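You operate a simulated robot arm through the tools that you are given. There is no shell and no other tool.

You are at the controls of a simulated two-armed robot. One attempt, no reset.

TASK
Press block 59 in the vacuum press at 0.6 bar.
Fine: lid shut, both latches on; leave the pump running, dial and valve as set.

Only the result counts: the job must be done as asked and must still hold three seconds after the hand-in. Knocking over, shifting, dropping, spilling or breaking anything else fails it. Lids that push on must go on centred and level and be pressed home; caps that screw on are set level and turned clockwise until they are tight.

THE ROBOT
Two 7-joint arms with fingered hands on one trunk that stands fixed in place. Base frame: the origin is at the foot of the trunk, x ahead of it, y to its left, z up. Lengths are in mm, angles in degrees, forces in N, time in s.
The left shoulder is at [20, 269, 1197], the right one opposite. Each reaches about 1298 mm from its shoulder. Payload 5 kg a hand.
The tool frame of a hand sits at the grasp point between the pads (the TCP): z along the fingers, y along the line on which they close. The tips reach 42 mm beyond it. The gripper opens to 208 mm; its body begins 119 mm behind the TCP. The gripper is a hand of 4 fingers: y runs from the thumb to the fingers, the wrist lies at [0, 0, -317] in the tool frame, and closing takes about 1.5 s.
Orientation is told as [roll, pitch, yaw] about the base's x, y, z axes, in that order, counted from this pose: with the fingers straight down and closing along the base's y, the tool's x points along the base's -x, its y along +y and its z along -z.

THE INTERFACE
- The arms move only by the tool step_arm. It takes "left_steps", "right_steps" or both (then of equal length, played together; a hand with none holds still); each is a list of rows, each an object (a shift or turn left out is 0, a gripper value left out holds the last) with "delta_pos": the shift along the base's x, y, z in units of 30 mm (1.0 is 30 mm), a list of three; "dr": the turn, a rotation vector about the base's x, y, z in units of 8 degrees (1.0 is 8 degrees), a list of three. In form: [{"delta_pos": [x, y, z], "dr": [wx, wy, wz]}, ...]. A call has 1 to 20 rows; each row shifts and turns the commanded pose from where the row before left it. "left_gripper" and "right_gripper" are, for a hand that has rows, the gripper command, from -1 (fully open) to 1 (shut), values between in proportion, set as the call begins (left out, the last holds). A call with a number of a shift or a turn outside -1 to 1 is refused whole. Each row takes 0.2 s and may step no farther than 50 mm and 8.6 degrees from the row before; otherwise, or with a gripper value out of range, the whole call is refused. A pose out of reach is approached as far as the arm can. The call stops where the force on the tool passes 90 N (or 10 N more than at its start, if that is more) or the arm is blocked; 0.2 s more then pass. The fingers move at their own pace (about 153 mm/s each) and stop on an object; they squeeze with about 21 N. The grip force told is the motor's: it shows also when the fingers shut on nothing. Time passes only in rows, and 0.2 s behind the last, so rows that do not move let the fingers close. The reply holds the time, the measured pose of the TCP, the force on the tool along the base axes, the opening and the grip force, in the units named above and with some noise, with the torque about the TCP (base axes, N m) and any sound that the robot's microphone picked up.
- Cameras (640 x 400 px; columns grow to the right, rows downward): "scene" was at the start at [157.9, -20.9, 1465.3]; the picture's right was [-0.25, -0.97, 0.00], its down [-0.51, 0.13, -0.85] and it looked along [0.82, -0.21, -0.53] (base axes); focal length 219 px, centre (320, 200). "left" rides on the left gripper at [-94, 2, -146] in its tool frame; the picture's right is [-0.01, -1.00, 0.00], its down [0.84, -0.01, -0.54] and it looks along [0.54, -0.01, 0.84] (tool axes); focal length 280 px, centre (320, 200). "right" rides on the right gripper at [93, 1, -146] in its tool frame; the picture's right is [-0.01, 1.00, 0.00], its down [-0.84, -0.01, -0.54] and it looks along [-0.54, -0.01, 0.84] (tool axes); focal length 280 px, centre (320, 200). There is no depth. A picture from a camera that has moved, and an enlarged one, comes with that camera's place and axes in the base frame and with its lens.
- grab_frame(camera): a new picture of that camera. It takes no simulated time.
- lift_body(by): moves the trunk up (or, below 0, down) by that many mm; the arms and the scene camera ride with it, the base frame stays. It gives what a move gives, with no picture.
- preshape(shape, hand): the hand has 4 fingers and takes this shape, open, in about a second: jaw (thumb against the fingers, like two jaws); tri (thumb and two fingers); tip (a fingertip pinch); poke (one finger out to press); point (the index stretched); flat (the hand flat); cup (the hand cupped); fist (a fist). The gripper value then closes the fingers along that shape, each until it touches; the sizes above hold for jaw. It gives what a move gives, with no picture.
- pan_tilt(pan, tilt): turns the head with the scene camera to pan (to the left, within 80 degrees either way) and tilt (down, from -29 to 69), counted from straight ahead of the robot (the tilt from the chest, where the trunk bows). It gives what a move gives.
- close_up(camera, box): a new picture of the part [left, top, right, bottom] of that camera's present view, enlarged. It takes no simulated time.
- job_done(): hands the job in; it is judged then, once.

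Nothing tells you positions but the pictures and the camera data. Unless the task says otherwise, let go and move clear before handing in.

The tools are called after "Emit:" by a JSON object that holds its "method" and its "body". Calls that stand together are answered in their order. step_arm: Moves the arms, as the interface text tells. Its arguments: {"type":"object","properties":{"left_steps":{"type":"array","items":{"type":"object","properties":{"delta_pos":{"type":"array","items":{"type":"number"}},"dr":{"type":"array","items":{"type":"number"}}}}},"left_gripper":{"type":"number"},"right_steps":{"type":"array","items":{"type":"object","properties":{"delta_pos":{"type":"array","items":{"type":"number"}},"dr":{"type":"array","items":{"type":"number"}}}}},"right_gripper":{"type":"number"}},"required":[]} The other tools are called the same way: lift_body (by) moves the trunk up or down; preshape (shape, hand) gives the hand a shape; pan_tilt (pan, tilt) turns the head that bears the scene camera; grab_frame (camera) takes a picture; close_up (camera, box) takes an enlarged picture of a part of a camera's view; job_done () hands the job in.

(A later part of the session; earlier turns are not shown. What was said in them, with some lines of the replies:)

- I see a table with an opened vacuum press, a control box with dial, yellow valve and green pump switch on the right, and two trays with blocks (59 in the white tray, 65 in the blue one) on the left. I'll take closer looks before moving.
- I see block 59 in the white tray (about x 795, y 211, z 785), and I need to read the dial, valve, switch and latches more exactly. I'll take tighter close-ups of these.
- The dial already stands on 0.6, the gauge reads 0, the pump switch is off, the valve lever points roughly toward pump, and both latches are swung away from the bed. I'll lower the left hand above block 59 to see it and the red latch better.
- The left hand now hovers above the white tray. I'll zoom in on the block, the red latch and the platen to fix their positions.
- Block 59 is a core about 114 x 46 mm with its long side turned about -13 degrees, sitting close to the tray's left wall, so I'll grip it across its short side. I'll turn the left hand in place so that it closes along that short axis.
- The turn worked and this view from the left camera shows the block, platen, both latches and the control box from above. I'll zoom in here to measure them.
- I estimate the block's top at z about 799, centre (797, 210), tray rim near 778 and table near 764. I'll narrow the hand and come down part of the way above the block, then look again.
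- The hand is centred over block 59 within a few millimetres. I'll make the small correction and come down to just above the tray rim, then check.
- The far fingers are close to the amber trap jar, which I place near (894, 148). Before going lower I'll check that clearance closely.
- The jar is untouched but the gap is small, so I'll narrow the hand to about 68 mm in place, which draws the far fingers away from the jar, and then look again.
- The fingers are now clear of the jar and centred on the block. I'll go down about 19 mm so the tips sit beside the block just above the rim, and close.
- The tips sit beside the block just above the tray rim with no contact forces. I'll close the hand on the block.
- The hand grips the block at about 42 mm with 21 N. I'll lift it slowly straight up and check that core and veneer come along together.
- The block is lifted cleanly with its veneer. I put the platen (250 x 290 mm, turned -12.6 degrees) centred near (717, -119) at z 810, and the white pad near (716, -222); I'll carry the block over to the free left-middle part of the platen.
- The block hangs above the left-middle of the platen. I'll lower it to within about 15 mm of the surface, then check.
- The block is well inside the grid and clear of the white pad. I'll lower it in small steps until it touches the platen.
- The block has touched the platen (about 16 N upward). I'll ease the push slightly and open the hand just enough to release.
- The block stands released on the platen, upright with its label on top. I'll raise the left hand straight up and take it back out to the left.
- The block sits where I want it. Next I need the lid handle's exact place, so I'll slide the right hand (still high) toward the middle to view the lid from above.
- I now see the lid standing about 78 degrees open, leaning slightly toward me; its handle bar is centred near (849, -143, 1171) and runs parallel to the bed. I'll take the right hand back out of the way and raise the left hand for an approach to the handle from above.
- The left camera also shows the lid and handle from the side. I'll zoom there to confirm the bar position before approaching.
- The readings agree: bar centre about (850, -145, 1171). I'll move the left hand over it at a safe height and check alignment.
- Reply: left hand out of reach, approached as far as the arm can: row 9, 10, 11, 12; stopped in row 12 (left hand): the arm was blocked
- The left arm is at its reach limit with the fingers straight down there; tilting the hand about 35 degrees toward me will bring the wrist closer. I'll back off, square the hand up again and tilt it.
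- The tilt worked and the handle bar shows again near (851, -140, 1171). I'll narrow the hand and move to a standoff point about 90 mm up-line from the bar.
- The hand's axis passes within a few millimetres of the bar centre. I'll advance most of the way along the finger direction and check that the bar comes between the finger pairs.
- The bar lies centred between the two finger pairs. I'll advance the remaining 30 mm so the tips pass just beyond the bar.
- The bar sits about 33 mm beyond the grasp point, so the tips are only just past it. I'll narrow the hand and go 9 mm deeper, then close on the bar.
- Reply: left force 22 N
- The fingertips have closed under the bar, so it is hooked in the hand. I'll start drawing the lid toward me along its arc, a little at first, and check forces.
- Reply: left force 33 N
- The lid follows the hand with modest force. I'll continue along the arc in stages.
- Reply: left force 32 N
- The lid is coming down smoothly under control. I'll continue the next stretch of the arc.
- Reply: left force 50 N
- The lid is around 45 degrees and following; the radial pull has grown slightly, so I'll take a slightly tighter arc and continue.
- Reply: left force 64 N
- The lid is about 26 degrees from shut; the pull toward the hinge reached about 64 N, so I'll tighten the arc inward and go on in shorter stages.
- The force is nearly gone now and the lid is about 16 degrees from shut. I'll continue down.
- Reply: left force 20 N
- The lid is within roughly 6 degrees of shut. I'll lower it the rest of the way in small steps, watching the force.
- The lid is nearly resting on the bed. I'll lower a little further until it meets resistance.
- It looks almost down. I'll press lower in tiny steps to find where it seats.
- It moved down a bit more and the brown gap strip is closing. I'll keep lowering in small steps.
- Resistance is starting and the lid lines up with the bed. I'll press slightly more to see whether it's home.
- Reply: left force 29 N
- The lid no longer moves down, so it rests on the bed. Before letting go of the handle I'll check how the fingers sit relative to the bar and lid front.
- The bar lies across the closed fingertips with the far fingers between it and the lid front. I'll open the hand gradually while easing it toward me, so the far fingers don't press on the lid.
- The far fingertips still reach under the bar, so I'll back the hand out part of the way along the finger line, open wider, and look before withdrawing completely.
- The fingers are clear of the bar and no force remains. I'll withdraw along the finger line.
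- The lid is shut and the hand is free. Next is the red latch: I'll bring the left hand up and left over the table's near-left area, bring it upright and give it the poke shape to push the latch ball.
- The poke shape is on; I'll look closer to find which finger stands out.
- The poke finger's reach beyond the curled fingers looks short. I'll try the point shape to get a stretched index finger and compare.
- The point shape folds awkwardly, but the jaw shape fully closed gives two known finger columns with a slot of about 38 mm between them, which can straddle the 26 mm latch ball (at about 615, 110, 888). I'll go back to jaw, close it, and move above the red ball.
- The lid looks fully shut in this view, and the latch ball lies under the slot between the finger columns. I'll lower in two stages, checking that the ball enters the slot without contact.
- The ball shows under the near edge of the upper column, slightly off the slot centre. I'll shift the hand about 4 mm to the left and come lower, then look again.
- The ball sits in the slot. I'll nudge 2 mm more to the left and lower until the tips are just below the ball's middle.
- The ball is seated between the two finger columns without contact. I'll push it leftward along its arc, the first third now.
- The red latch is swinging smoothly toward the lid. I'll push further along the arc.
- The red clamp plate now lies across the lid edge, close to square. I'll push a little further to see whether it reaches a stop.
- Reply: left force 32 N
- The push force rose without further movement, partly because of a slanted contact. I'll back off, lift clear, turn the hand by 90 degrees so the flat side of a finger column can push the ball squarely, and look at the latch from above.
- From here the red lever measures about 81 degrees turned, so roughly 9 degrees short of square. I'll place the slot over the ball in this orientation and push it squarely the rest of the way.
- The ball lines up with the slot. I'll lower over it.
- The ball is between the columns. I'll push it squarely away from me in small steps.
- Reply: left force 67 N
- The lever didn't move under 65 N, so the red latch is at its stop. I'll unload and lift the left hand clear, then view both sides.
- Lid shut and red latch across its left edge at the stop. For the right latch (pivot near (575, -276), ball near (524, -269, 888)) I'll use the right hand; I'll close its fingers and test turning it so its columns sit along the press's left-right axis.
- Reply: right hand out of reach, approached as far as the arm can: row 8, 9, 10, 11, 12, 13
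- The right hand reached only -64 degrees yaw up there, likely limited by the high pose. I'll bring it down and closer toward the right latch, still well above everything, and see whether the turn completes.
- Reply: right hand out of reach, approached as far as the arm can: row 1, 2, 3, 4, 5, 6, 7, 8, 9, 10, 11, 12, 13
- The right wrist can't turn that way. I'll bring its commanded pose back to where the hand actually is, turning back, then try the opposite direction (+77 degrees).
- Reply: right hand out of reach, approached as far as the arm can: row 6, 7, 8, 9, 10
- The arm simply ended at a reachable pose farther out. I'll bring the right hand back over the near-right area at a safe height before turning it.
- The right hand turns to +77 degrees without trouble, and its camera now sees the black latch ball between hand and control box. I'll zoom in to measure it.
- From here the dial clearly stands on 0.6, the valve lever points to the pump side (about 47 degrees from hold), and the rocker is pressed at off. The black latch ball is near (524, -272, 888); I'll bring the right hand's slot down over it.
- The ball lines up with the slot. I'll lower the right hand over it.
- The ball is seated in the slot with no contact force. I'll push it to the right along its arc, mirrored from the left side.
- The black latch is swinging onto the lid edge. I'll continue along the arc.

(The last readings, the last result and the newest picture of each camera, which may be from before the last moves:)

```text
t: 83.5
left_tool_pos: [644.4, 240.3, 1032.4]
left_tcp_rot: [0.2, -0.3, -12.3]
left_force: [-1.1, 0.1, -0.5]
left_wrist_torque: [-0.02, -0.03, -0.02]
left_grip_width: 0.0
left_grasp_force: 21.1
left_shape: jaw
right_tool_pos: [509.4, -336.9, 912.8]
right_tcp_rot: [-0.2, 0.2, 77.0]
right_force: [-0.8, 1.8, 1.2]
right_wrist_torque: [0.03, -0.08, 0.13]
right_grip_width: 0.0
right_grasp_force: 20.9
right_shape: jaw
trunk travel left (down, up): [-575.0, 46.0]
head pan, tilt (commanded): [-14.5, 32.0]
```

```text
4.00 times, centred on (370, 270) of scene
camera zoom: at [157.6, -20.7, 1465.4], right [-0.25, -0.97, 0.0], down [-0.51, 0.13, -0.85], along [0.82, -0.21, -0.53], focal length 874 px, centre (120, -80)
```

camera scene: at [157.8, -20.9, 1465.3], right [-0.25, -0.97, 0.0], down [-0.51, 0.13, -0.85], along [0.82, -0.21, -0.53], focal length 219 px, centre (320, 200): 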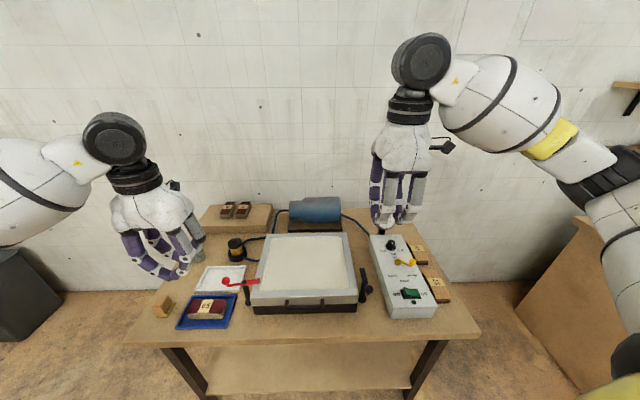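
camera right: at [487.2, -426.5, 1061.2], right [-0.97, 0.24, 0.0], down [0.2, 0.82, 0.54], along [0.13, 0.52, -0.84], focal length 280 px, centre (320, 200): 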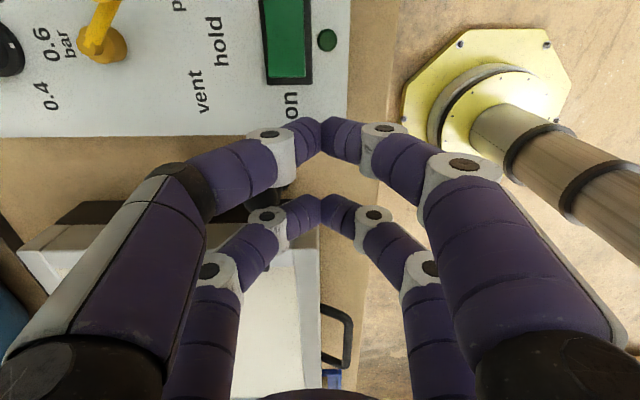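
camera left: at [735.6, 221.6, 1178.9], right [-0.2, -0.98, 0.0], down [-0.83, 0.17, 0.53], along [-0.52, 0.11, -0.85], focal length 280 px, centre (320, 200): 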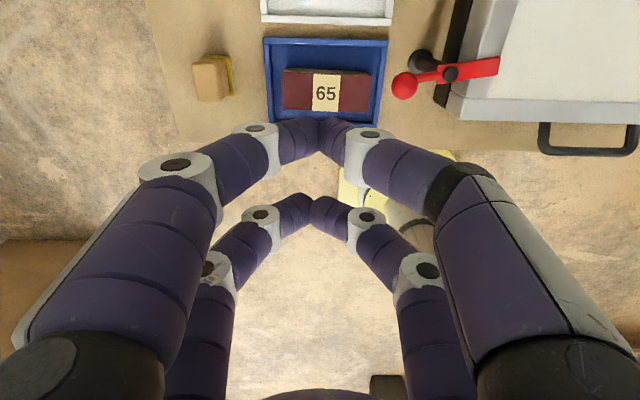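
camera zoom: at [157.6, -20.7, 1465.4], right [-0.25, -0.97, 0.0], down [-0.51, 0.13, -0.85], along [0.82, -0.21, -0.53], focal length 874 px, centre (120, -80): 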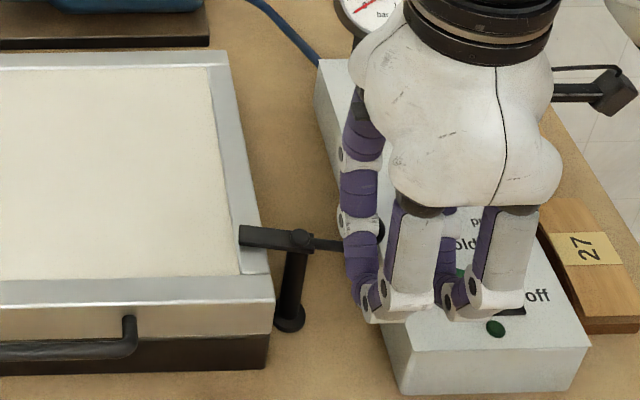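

The black plate now reaches over the lid edge. I'll push it further toward its stop, watching the force.

Emit:
{"method": "step_arm", "body": {"right_steps": [{"delta_pos": [0.117, -0.163, 0]}, {"delta_pos": [0.141, -0.134, 0]}, {"delta_pos": [0.141, -0.1, 0]}]}}

Emit:
{"method": "grab_frame", "body": {"camera": "right"}}

Emit:
{"method": "close_up", "body": {"camera": "scene", "box": [320, 220, 420, 320]}}

```text
t: 84.3
left_tool_pos: [643.1, 240.5, 1033.7]
left_tcp_rot: [0.1, -0.4, -12.4]
left_force: [1.0, -0.9, 0.1]
left_wrist_torque: [0.01, 0.0, -0.02]
left_grip_width: 0.0
left_grasp_force: 20.6
left_shape: jaw
right_tool_pos: [520.3, -348.2, 914.7]
right_tcp_rot: [-0.3, 0.2, 77.0]
right_force: [-9.9, 13.8, 23.0]
right_wrist_torque: [0.73, -0.7, 0.62]
right_grip_width: 0.1
right_grasp_force: 21.4
right_shape: jaw
trunk travel left (down, up): [-575.0, 46.0]
head pan, tilt (commanded): [-14.5, 32.0]
```

```text
taken
camera right: at [498.3, -437.6, 1062.5], right [-0.97, 0.24, 0.0], down [0.2, 0.82, 0.54], along [0.13, 0.52, -0.84], focal length 280 px, centre (320, 200)
```

right: 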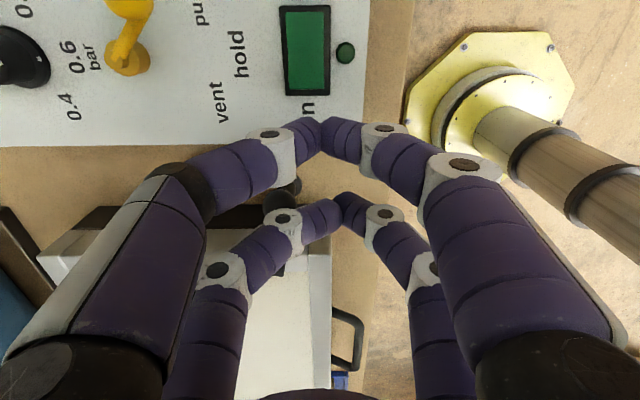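

```text
4.00 times, centred on (370, 270) of scene
camera zoom: at [156.5, -19.5, 1465.6], right [-0.25, -0.97, 0.0], down [-0.51, 0.13, -0.85], along [0.82, -0.21, -0.53], focal length 874 px, centre (120, -80)
```

zoom: 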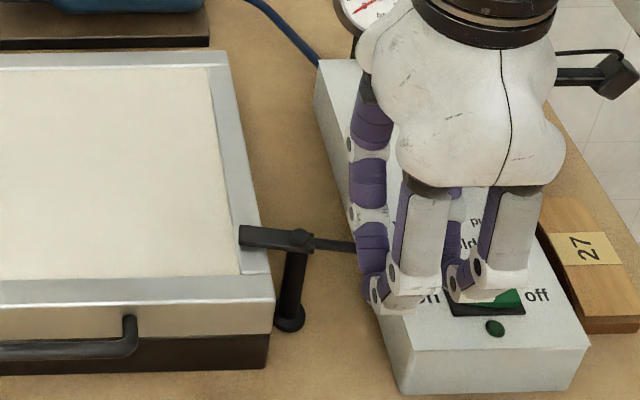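

The black latch no longer moves and stands at the same angle as the red one did at its stop. I'll unload and lift the right hand clear to inspect it.

Emit:
{"method": "step_arm", "body": {"right_steps": [{"delta_pos": [-0.25, 0.1, 0]}, {"delta_pos": [-0.1, 0.05, 0.6]}, {"delta_pos": [0, 0, 0.9]}, {"delta_pos": [0, 0, 0.9]}, {"delta_pos": [0, -0.3, 0.9]}, {"delta_pos": [0, -0.3, 0.9]}]}}

Emit:
{"method": "grab_frame", "body": {"camera": "right"}}

Emit:
{"method": "close_up", "body": {"camera": "scene", "box": [230, 210, 430, 320]}}

Emit:
{"method": "close_up", "body": {"camera": "right", "box": [180, 0, 420, 150]}}

```text
t: 85.7
left_tool_pos: [644.8, 241.1, 1034.4]
left_tcp_rot: [0.2, -0.3, -12.3]
left_force: [-0.3, 1.2, -0.3]
left_wrist_torque: [-0.03, -0.07, 0.05]
left_grip_width: 0.0
left_grasp_force: 21.2
left_shape: jaw
right_tool_pos: [509.2, -361.6, 1038.4]
right_tcp_rot: [-0.2, 0.2, 77.1]
right_force: [-0.1, -0.2, -0.3]
right_wrist_torque: [-0.01, -0.03, 0.01]
right_grip_width: 0.3
right_grasp_force: 20.9
right_shape: jaw
trunk travel left (down, up): [-575.0, 46.0]
head pan, tilt (commanded): [-14.5, 32.0]
```

```text
taken
camera right: at [487.2, -451.6, 1185.5], right [-0.97, 0.24, 0.0], down [0.2, 0.82, 0.54], along [0.13, 0.52, -0.84], focal length 280 px, centre (320, 200)
```

right: 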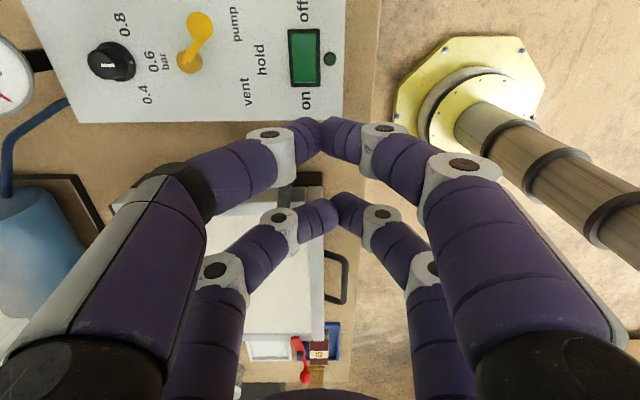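

```text
3.20 times, centred on (330, 265) of scene
camera zoom: at [157.3, -20.6, 1465.4], right [-0.25, -0.97, 0.0], down [-0.51, 0.13, -0.85], along [0.82, -0.21, -0.53], focal length 700 px, centre (288, -8)
```

zoom: 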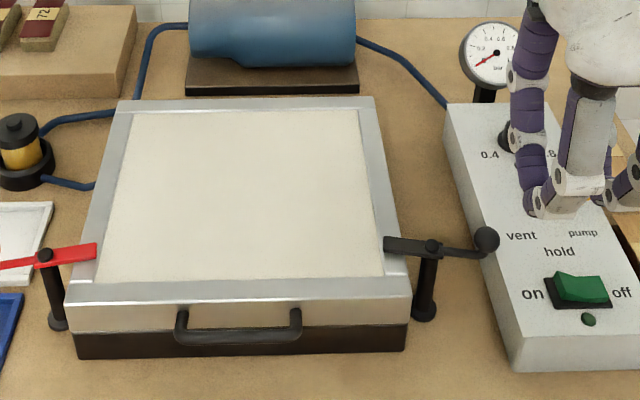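

```text
2.67 times, centred on (300, 75) of right
camera zoom: at [487.2, -451.6, 1185.5], right [-0.97, 0.24, 0.0], down [0.2, 0.82, 0.54], along [0.13, 0.52, -0.84], focal length 748 px, centre (373, 533)
```

zoom: 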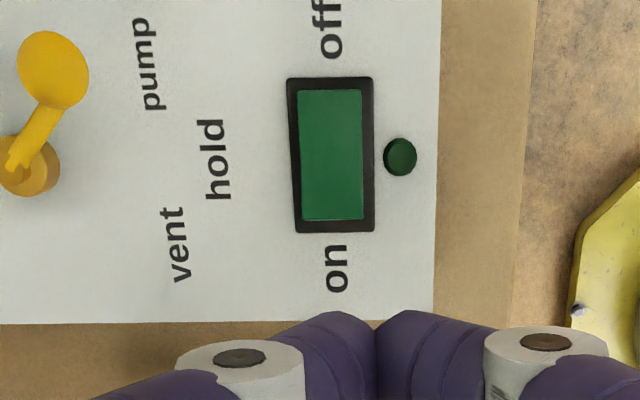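

Both clamp plates lie over the lid edges. Next is the pump switch: its "on" end is near (517, -404). I'll give the right hand the poke shape and look at where its single fingertip is.

Emit:
{"method": "preshape", "body": {"hand": "right", "shape": "poke"}}

Emit:
{"method": "grab_frame", "body": {"camera": "right"}}

Emit:
{"method": "close_up", "body": {"camera": "scene", "box": [360, 150, 470, 300]}}

Emit:
{"method": "grab_frame", "body": {"camera": "left"}}

```text
t: 86.6
left_tool_pos: [646.2, 240.1, 1032.2]
left_tcp_rot: [0.2, -0.4, -12.3]
left_force: [0.4, -0.1, -0.3]
left_wrist_torque: [0.01, 0.06, 0.0]
left_grip_width: 0.1
left_grasp_force: 20.9
left_shape: jaw
right_tool_pos: [511.0, -361.8, 1037.5]
right_tcp_rot: [-0.2, 0.3, 76.9]
right_force: [-0.1, -0.8, 0.6]
right_wrist_torque: [-0.01, 0.02, 0.01]
right_grip_width: 0.0
right_grasp_force: 0.0
right_shape: poke
trunk travel left (down, up): [-575.0, 46.0]
head pan, tilt (commanded): [-14.5, 32.0]
```

```text
taken
camera right: at [487.9, -451.8, 1184.6], right [-0.97, 0.24, 0.0], down [0.2, 0.82, 0.54], along [0.13, 0.52, -0.84], focal length 280 px, centre (320, 200)
```

right: 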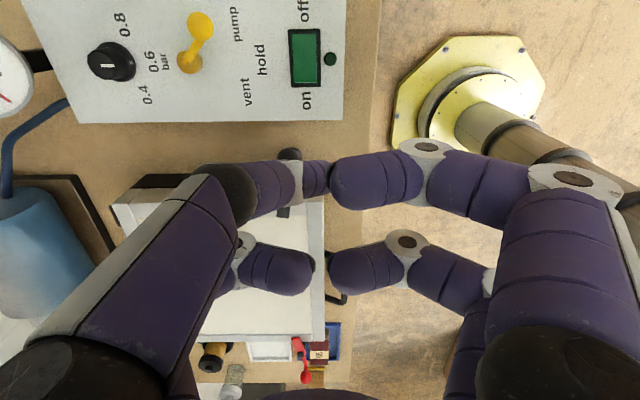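

```text
2.67 times, centred on (415, 225) of scene
camera zoom: at [158.1, -20.9, 1465.2], right [-0.25, -0.97, 0.0], down [-0.51, 0.13, -0.85], along [0.82, -0.21, -0.53], focal length 583 px, centre (67, 133)
```

zoom: 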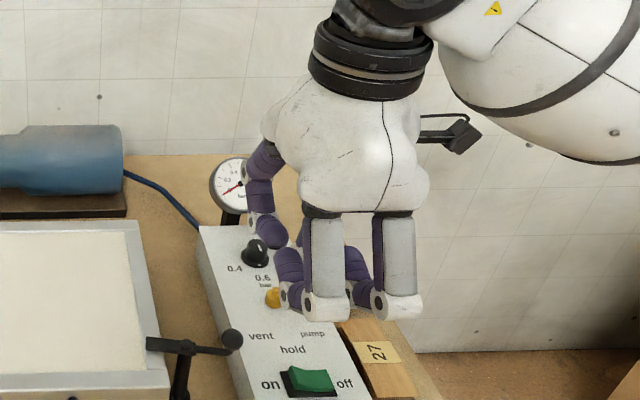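

```text
taken
camera left: at [736.1, 220.5, 1178.9], right [-0.2, -0.98, 0.0], down [-0.83, 0.17, 0.53], along [-0.52, 0.11, -0.85], focal length 280 px, centre (320, 200)
```

left: 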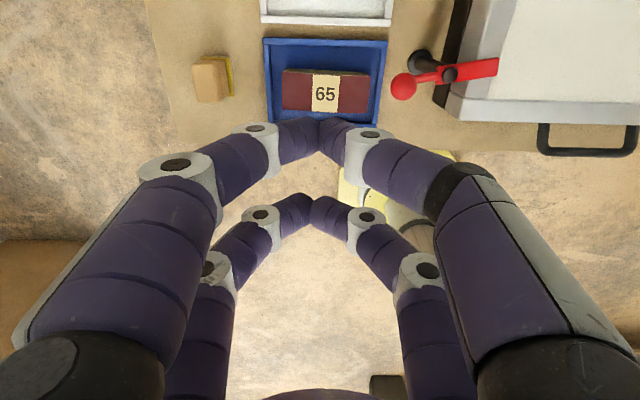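

The single poke fingertip lies almost on the hand's axis with the other fingers curled well above it. I'll move it over the "on" end of the rocker at a safe height and check.

Emit:
{"method": "step_arm", "body": {"right_steps": [{"delta_pos": [0.03, -0.55, -0.2]}, {"delta_pos": [0.03, -0.55, -0.5]}, {"delta_pos": [0, -0.55, -0.9]}, {"delta_pos": [0, 0, -0.9]}, {"delta_pos": [0, 0, -0.9]}]}}

Emit:
{"method": "grab_frame", "body": {"camera": "right"}}

Emit:
{"method": "close_up", "body": {"camera": "right", "box": [230, 90, 410, 230]}}

Emit:
{"method": "close_up", "body": {"camera": "scene", "box": [360, 220, 460, 320]}}

```text
t: 87.8
left_tool_pos: [645.9, 239.0, 1033.3]
left_tcp_rot: [0.2, -0.3, -12.3]
left_force: [0.2, -0.1, 1.3]
left_wrist_torque: [0.06, 0.05, -0.01]
left_grip_width: 0.0
left_grasp_force: 21.1
left_shape: jaw
right_tool_pos: [512.8, -413.4, 935.8]
right_tcp_rot: [-0.2, 0.2, 77.0]
right_force: [-0.7, 0.4, -1.2]
right_wrist_torque: [0.05, 0.01, 0.0]
right_grip_width: 0.0
right_grasp_force: 0.0
right_shape: poke
trunk travel left (down, up): [-575.0, 46.0]
head pan, tilt (commanded): [-14.5, 32.0]
```

```text
taken
camera right: at [490.4, -502.9, 1083.9], right [-0.97, 0.24, 0.0], down [0.2, 0.82, 0.54], along [0.13, 0.52, -0.84], focal length 280 px, centre (320, 200)
```

right: 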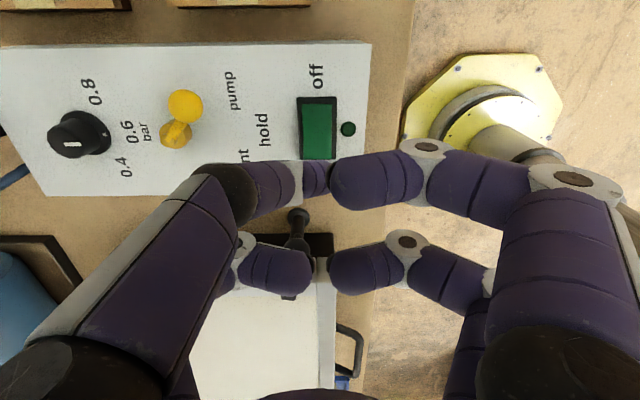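

```text
2.86 times, centred on (320, 160) of right
camera zoom: at [490.4, -502.9, 1083.9], right [-0.97, 0.24, 0.0], down [0.2, 0.82, 0.54], along [0.13, 0.52, -0.84], focal length 801 px, centre (320, 314)
```

zoom: 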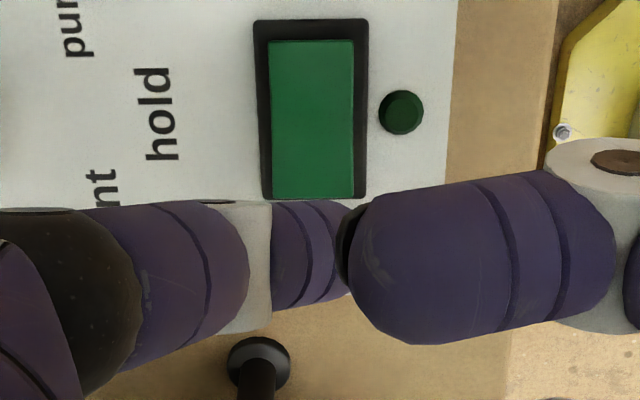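

```text
4.00 times, centred on (410, 270) of scene
camera zoom: at [158.1, -21.3, 1465.2], right [-0.25, -0.97, 0.0], down [-0.51, 0.13, -0.85], along [0.82, -0.21, -0.53], focal length 874 px, centre (-40, -80)
```

zoom: 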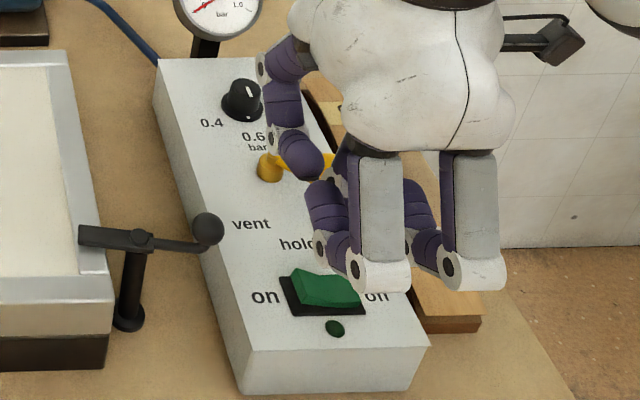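

The rocker's "on" edge is near (519, -398) and its middle near (513, -421). I'll shift 4 mm toward the "on" end and come down in stages until the fingertip meets the rocker.

Emit:
{"method": "step_arm", "body": {"right_steps": [{"delta_pos": [0.03, 0.13, -0.5]}, {"delta_pos": [0, 0, -0.5]}]}}

Emit:
{"method": "close_up", "body": {"camera": "right", "box": [230, 90, 410, 230]}}

Emit:
{"method": "close_up", "body": {"camera": "scene", "box": [380, 260, 440, 320]}}

```text
t: 88.4
left_tool_pos: [644.6, 240.3, 1032.6]
left_tcp_rot: [0.1, -0.3, -12.3]
left_force: [0.6, 0.0, -0.6]
left_wrist_torque: [0.04, 0.01, -0.02]
left_grip_width: 0.1
left_grasp_force: 20.9
left_shape: jaw
right_tool_pos: [514.8, -408.9, 907.9]
right_tcp_rot: [-0.1, 0.2, 77.2]
right_force: [0.6, -0.8, 0.1]
right_wrist_torque: [0.03, 0.01, -0.02]
right_grip_width: 0.1
right_grasp_force: 0.0
right_shape: poke
trunk travel left (down, up): [-575.0, 46.0]
head pan, tilt (commanded): [-14.5, 32.0]
```

```text
2.86 times, centred on (320, 160) of right
camera zoom: at [492.4, -498.0, 1055.2], right [-0.97, 0.24, 0.0], down [0.2, 0.82, 0.54], along [0.13, 0.52, -0.84], focal length 801 px, centre (320, 314)
```

zoom: 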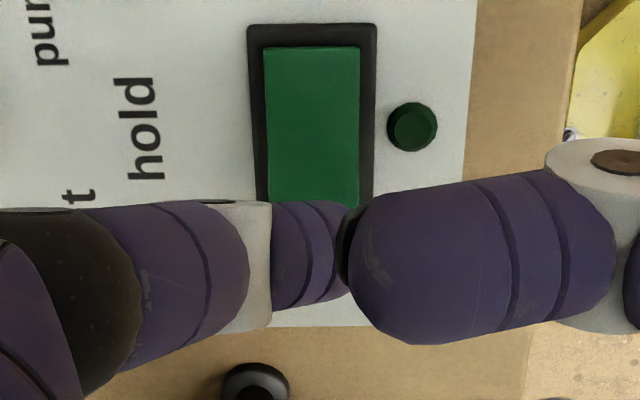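

```text
6.67 times, centred on (410, 290) of scene
camera zoom: at [158.0, -21.1, 1465.3], right [-0.25, -0.97, 0.0], down [-0.51, 0.13, -0.85], along [0.82, -0.21, -0.53], focal length 1458 px, centre (-280, -400)
```

zoom: 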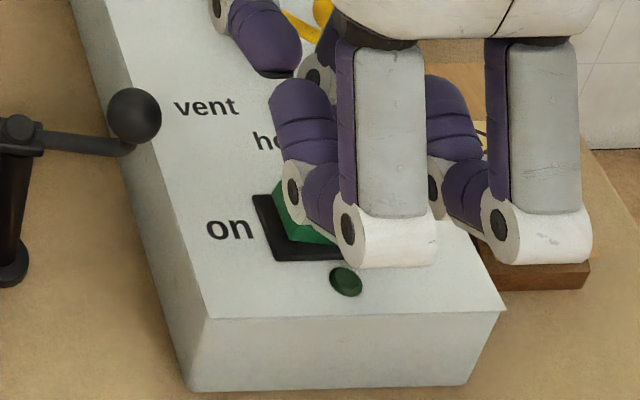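

I'll keep lowering in small steps and watch for contact.

Emit:
{"method": "step_arm", "body": {"right_steps": [{"delta_pos": [0, 0, -0.25]}, {"delta_pos": [0, 0, -0.2]}]}}

Emit:
{"method": "close_up", "body": {"camera": "right", "box": [230, 90, 410, 230]}}

```text
t: 89.0
left_tool_pos: [645.6, 241.6, 1032.7]
left_tcp_rot: [0.3, -0.3, -12.3]
left_force: [0.1, 0.1, 0.1]
left_wrist_torque: [-0.02, -0.01, -0.01]
left_grip_width: 0.2
left_grasp_force: 20.7
left_shape: jaw
right_tool_pos: [513.5, -407.4, 893.7]
right_tcp_rot: [-0.1, 0.2, 77.1]
right_force: [0.2, 0.3, -0.8]
right_wrist_torque: [-0.01, 0.01, 0.01]
right_grip_width: 0.0
right_grasp_force: 0.0
right_shape: poke
trunk travel left (down, up): [-575.0, 46.0]
head pan, tilt (commanded): [-14.5, 32.0]
```

```text
2.86 times, centred on (320, 160) of right
camera zoom: at [492.0, -498.0, 1041.2], right [-0.97, 0.24, 0.0], down [0.2, 0.82, 0.54], along [0.13, 0.52, -0.84], focal length 801 px, centre (320, 314)
```

zoom: 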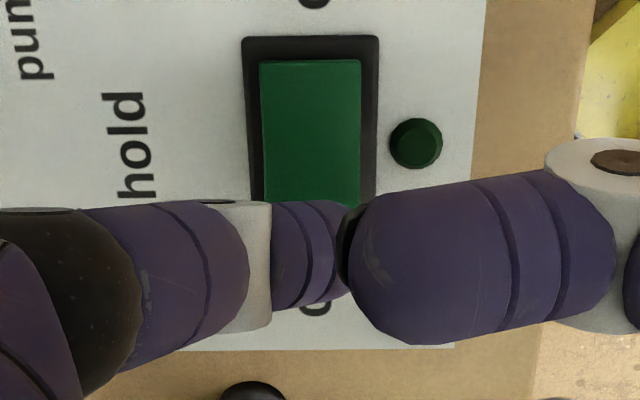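

No contact yet. I'll continue down.

Emit:
{"method": "step_arm", "body": {"right_steps": [{"delta_pos": [0, 0, -0.15]}, {"delta_pos": [0, 0, -0.15]}]}}

Emit:
{"method": "step_arm", "body": {"right_steps": [{"delta_pos": [0, 0, -0.12]}, {"delta_pos": [0, 0, -0.12]}]}}

Emit:
{"method": "close_up", "body": {"camera": "right", "box": [230, 90, 410, 230]}}

Emit:
{"method": "close_up", "body": {"camera": "scene", "box": [380, 260, 440, 320]}}

```text
t: 89.6
left_tool_pos: [644.3, 239.8, 1032.9]
left_tcp_rot: [0.1, -0.2, -12.2]
left_force: [-0.7, -0.4, -0.2]
left_wrist_torque: [-0.04, 0.01, 0.02]
left_grip_width: 0.2
left_grasp_force: 20.7
left_shape: jaw
right_tool_pos: [514.3, -408.0, 884.2]
right_tcp_rot: [-0.1, 0.3, 77.1]
right_force: [0.3, 0.2, 0.1]
right_wrist_torque: [0.01, -0.01, -0.02]
right_grip_width: 0.0
right_grasp_force: 0.0
right_shape: poke
trunk travel left (down, up): [-575.0, 46.0]
head pan, tilt (commanded): [-14.5, 32.0]
heard: click
```

```text
t: 90.2
left_tool_pos: [643.4, 241.2, 1032.8]
left_tcp_rot: [0.3, -0.2, -12.3]
left_force: [0.7, -0.9, -0.3]
left_wrist_torque: [0.0, 0.03, -0.01]
left_grip_width: 0.0
left_grasp_force: 21.1
left_shape: jaw
right_tool_pos: [515.7, -408.2, 881.3]
right_tcp_rot: [-0.7, 0.1, 76.9]
right_force: [11.8, -10.6, 48.9]
right_wrist_torque: [-0.53, -0.32, 0.05]
right_grip_width: 0.1
right_grasp_force: 0.1
right_shape: poke
trunk travel left (down, up): [-575.0, 46.0]
head pan, tilt (commanded): [-14.5, 32.0]
```

```text
2.86 times, centred on (320, 160) of right
camera zoom: at [492.1, -498.1, 1028.9], right [-0.97, 0.24, -0.01], down [0.2, 0.82, 0.54], along [0.14, 0.52, -0.84], focal length 801 px, centre (320, 314)
```

zoom: 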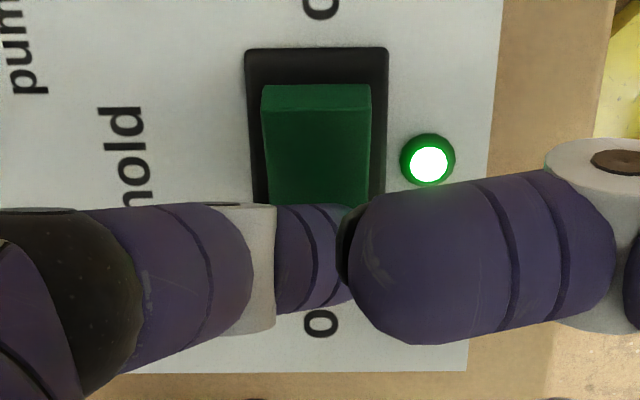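

```text
6.67 times, centred on (410, 290) of scene
camera zoom: at [156.9, -20.2, 1466.0], right [-0.25, -0.97, 0.0], down [-0.51, 0.13, -0.85], along [0.82, -0.21, -0.53], focal length 1458 px, centre (-280, -400)
```

zoom: 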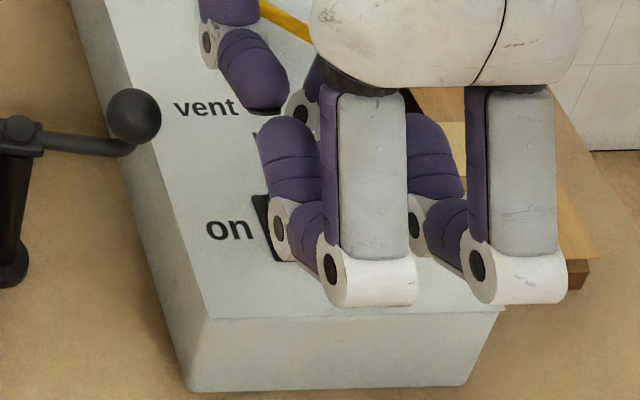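

The switch clicked and the lamp is lit: the pump is on. I'll raise the right hand straight up and read the gauge.

Emit:
{"method": "step_arm", "body": {"right_steps": [{"delta_pos": [0, 0, 0.4]}, {"delta_pos": [0, 0, 0.9]}, {"delta_pos": [0, 0, 0.9]}, {"delta_pos": [0, 0, 0.9]}]}}

Emit:
{"method": "grab_frame", "body": {"camera": "right"}}

Emit:
{"method": "close_up", "body": {"camera": "scene", "box": [365, 200, 405, 240]}}

Emit:
{"method": "close_up", "body": {"camera": "scene", "box": [230, 190, 450, 330]}}

```text
t: 91.2
left_tool_pos: [644.9, 240.6, 1033.9]
left_tcp_rot: [0.3, -0.3, -12.3]
left_force: [0.1, 1.6, -0.1]
left_wrist_torque: [-0.04, 0.0, 0.01]
left_grip_width: 0.0
left_grasp_force: 20.8
left_shape: jaw
right_tool_pos: [513.1, -406.9, 971.4]
right_tcp_rot: [-0.1, 0.2, 77.0]
right_force: [-0.3, 0.5, -0.8]
right_wrist_torque: [-0.05, 0.0, -0.02]
right_grip_width: 0.0
right_grasp_force: 0.1
right_shape: poke
trunk travel left (down, up): [-575.0, 46.0]
head pan, tilt (commanded): [-14.5, 32.0]
```

```text
taken
camera right: at [491.2, -497.2, 1119.1], right [-0.97, 0.24, 0.0], down [0.2, 0.82, 0.54], along [0.13, 0.52, -0.84], focal length 280 px, centre (320, 200)
```

right: 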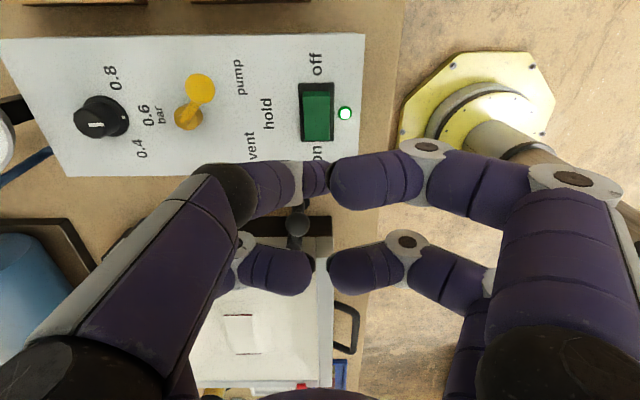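

```text
10.00 times, centred on (385, 220) of scene
camera zoom: at [157.7, -20.5, 1465.4], right [-0.25, -0.97, 0.0], down [-0.51, 0.13, -0.85], along [0.82, -0.21, -0.53], focal length 2186 px, centre (-330, 0)
```

zoom: 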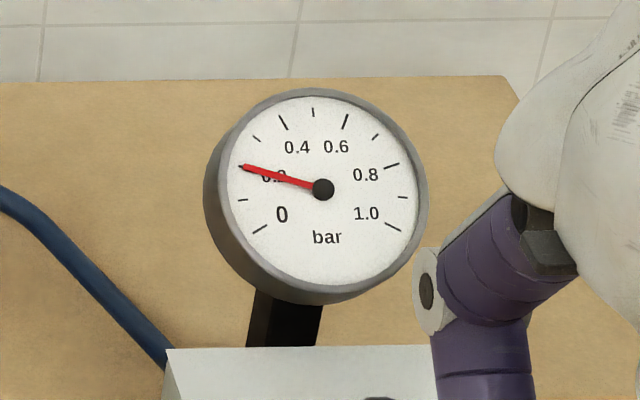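

```text
2.86 times, centred on (340, 260) of scene
camera zoom: at [157.7, -20.5, 1465.4], right [-0.25, -0.97, 0.0], down [-0.51, 0.13, -0.85], along [0.82, -0.21, -0.53], focal length 625 px, centre (263, 29)
```

zoom: 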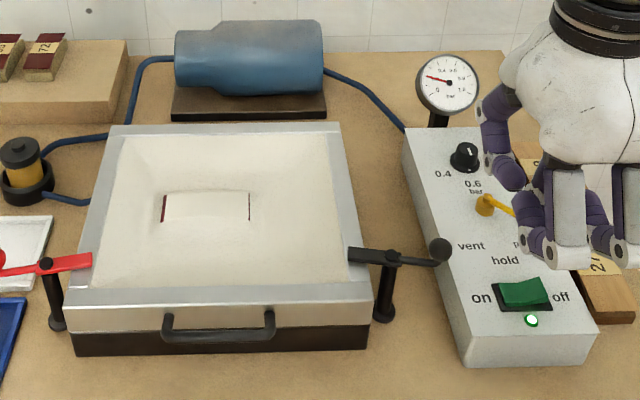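

The vacuum is building: the gauge reads about 0.2 bar and the membrane drapes over the block, so the valve is on pump. I'll move both hands clear while it pumps down.

Emit:
{"method": "step_arm", "body": {"right_steps": [{"delta_pos": [-0.2, -0.3, 0.9]}, {"delta_pos": [-0.2, -0.3, 0.9]}, {"delta_pos": [-0.3, -0.5, 0.9]}, {"delta_pos": [-0.3, -0.5, 0.9]}, {"delta_pos": [-0.3, -0.5, 0.6]}, {}, {}, {}, {}, {}, {}, {}], "left_steps": [{"delta_pos": [-0.3, 0.3, 0.7]}, {"delta_pos": [-0.3, 0.3, 0.7]}, {"delta_pos": [-0.3, 0.3, 0.7]}, {}, {}, {}, {}, {}, {}, {}, {}, {}]}}

Emit:
{"method": "close_up", "body": {"camera": "scene", "box": [365, 200, 405, 240]}}

Emit:
{"method": "grab_frame", "body": {"camera": "scene"}}

```text
t: 93.8
left_tool_pos: [618.0, 265.3, 1095.3]
left_tcp_rot: [0.2, -0.3, -12.3]
left_force: [1.1, 0.4, -0.2]
left_wrist_torque: [-0.03, -0.03, -0.02]
left_grip_width: 0.2
left_grasp_force: 20.6
left_shape: jaw
right_tool_pos: [474.4, -470.3, 1094.9]
right_tcp_rot: [-0.1, 0.2, 76.9]
right_force: [-0.7, 0.0, -0.7]
right_wrist_torque: [-0.02, -0.03, -0.01]
right_grip_width: 0.2
right_grasp_force: 0.1
right_shape: poke
trunk travel left (down, up): [-575.0, 46.0]
head pan, tilt (commanded): [-14.5, 32.0]
```

```text
10.00 times, centred on (385, 220) of scene
camera zoom: at [157.7, -20.8, 1465.3], right [-0.25, -0.97, 0.0], down [-0.51, 0.13, -0.85], along [0.82, -0.21, -0.53], focal length 2186 px, centre (-330, 0)
```

zoom: 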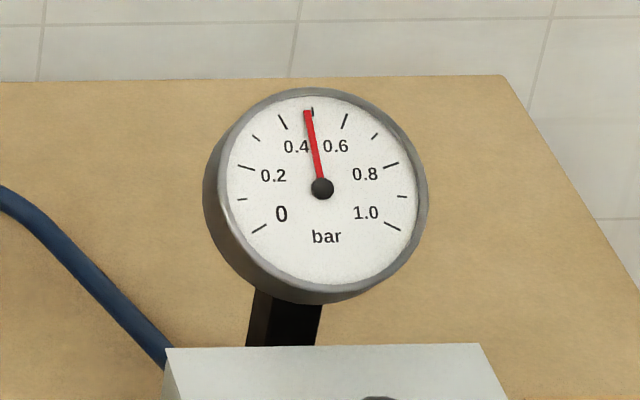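

```text
taken
camera scene: at [157.7, -20.8, 1465.3], right [-0.25, -0.97, 0.0], down [-0.51, 0.13, -0.85], along [0.82, -0.21, -0.53], focal length 219 px, centre (320, 200)
```

scene: 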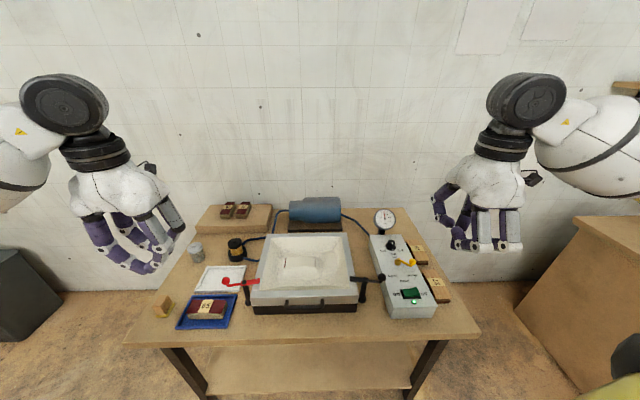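

The gauge is at about 0.48 bar and rising. I'll wait for it to settle.

Emit:
{"method": "step_arm", "body": {"right_steps": [{}, {}, {}, {}, {}, {}, {}, {}, {}, {}, {}, {}, {}, {}, {}, {}, {}, {}, {}, {}]}}

Emit:
{"method": "close_up", "body": {"camera": "scene", "box": [365, 200, 405, 240]}}

Emit:
{"method": "step_arm", "body": {"right_steps": [{}, {}, {}, {}, {}, {}, {}, {}, {}, {}, {}, {}, {}, {}, {}, {}, {}, {}, {}, {}]}}

Emit:
{"method": "close_up", "body": {"camera": "scene", "box": [365, 200, 405, 240]}}

Emit:
{"method": "close_up", "body": {"camera": "scene", "box": [170, 200, 450, 330]}}

```text
t: 98.0
left_tool_pos: [618.5, 265.4, 1094.6]
left_tcp_rot: [0.3, -0.3, -12.3]
left_force: [0.4, 0.2, -0.1]
left_wrist_torque: [0.01, 0.01, 0.0]
left_grip_width: 0.1
left_grasp_force: 21.0
left_shape: jaw
right_tool_pos: [474.4, -471.1, 1095.0]
right_tcp_rot: [-0.1, 0.2, 77.0]
right_force: [0.1, 0.4, 0.1]
right_wrist_torque: [0.01, 0.03, 0.0]
right_grip_width: 0.0
right_grasp_force: 0.2
right_shape: poke
trunk travel left (down, up): [-575.0, 46.0]
head pan, tilt (commanded): [-14.5, 32.0]
```

```text
10.00 times, centred on (385, 220) of scene
camera zoom: at [157.9, -20.9, 1465.3], right [-0.25, -0.97, 0.0], down [-0.51, 0.13, -0.85], along [0.82, -0.21, -0.53], focal length 2186 px, centre (-330, 0)
```

zoom: 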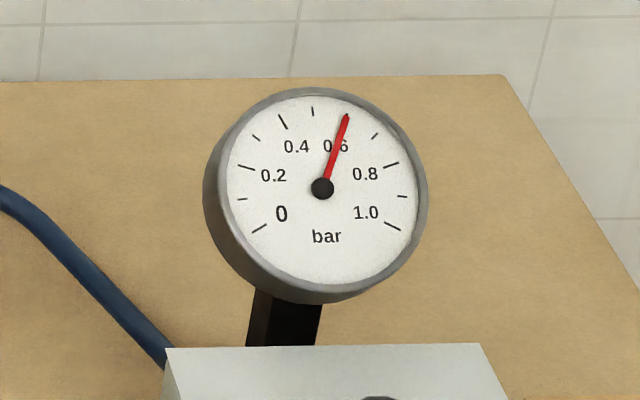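

```text
t: 102.2
left_tool_pos: [618.2, 265.6, 1096.8]
left_tcp_rot: [0.2, -0.3, -12.3]
left_force: [0.2, 0.0, -1.0]
left_wrist_torque: [0.04, 0.0, 0.02]
left_grip_width: 0.0
left_grasp_force: 20.8
left_shape: jaw
right_tool_pos: [474.1, -472.2, 1095.9]
right_tcp_rot: [-0.2, 0.2, 77.0]
right_force: [0.1, -0.1, -0.4]
right_wrist_torque: [0.0, -0.01, 0.03]
right_grip_width: 0.1
right_grasp_force: 0.0
right_shape: poke
trunk travel left (down, up): [-575.0, 46.0]
head pan, tilt (commanded): [-14.5, 32.0]
```

```text
10.00 times, centred on (385, 220) of scene
camera zoom: at [157.9, -20.9, 1465.3], right [-0.25, -0.97, 0.0], down [-0.51, 0.13, -0.85], along [0.82, -0.21, -0.53], focal length 2186 px, centre (-330, 0)
```

zoom: 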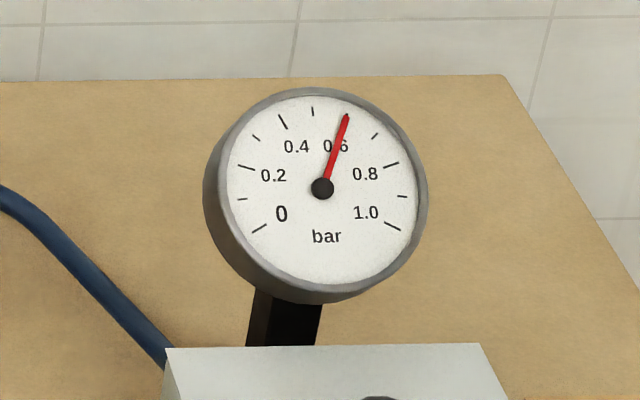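

```text
2.29 times, centred on (310, 265) of scene
camera zoom: at [157.9, -20.9, 1465.3], right [-0.25, -0.97, 0.0], down [-0.51, 0.13, -0.85], along [0.82, -0.21, -0.53], focal length 500 px, centre (343, 51)
```

zoom: 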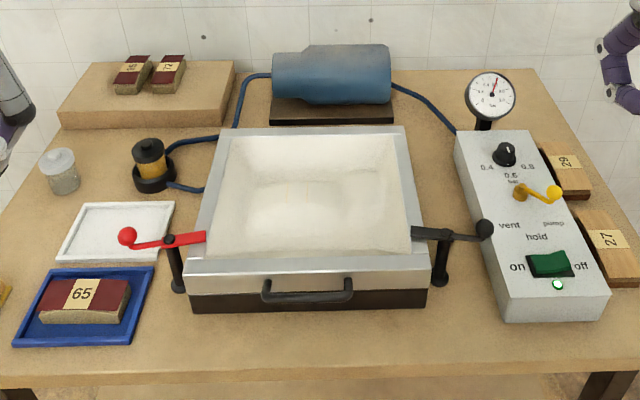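

The gauge holds steady at 0.6 bar, with the lid shut, both latches over the lid edges, the pump lamp lit and the dial and valve unchanged. Both hands are clear and nothing else has moved, so I'm handing in.

Emit:
{"method": "job_done", "body": {}}

```text
The job is handed in.
```

Block 59 is in the vacuum press, and the gauge held at 0.6 bar for the last four seconds before I handed the job in. I don't have the judge's result.

- **Lid and latches:** the lid is shut. The red latch didn't move under about 65 N, so it is at its stop. The black latch sits at the same angle, and I pushed it only lightly.
- **Pump:** it is running, with the lamp lit.
- **Dial and valve:** I didn't touch either. The dial already stood on 0.6 and the valve was already on pump.
- **Everything else:** both hands are clear. In the last picture nothing else on the table looks shifted.
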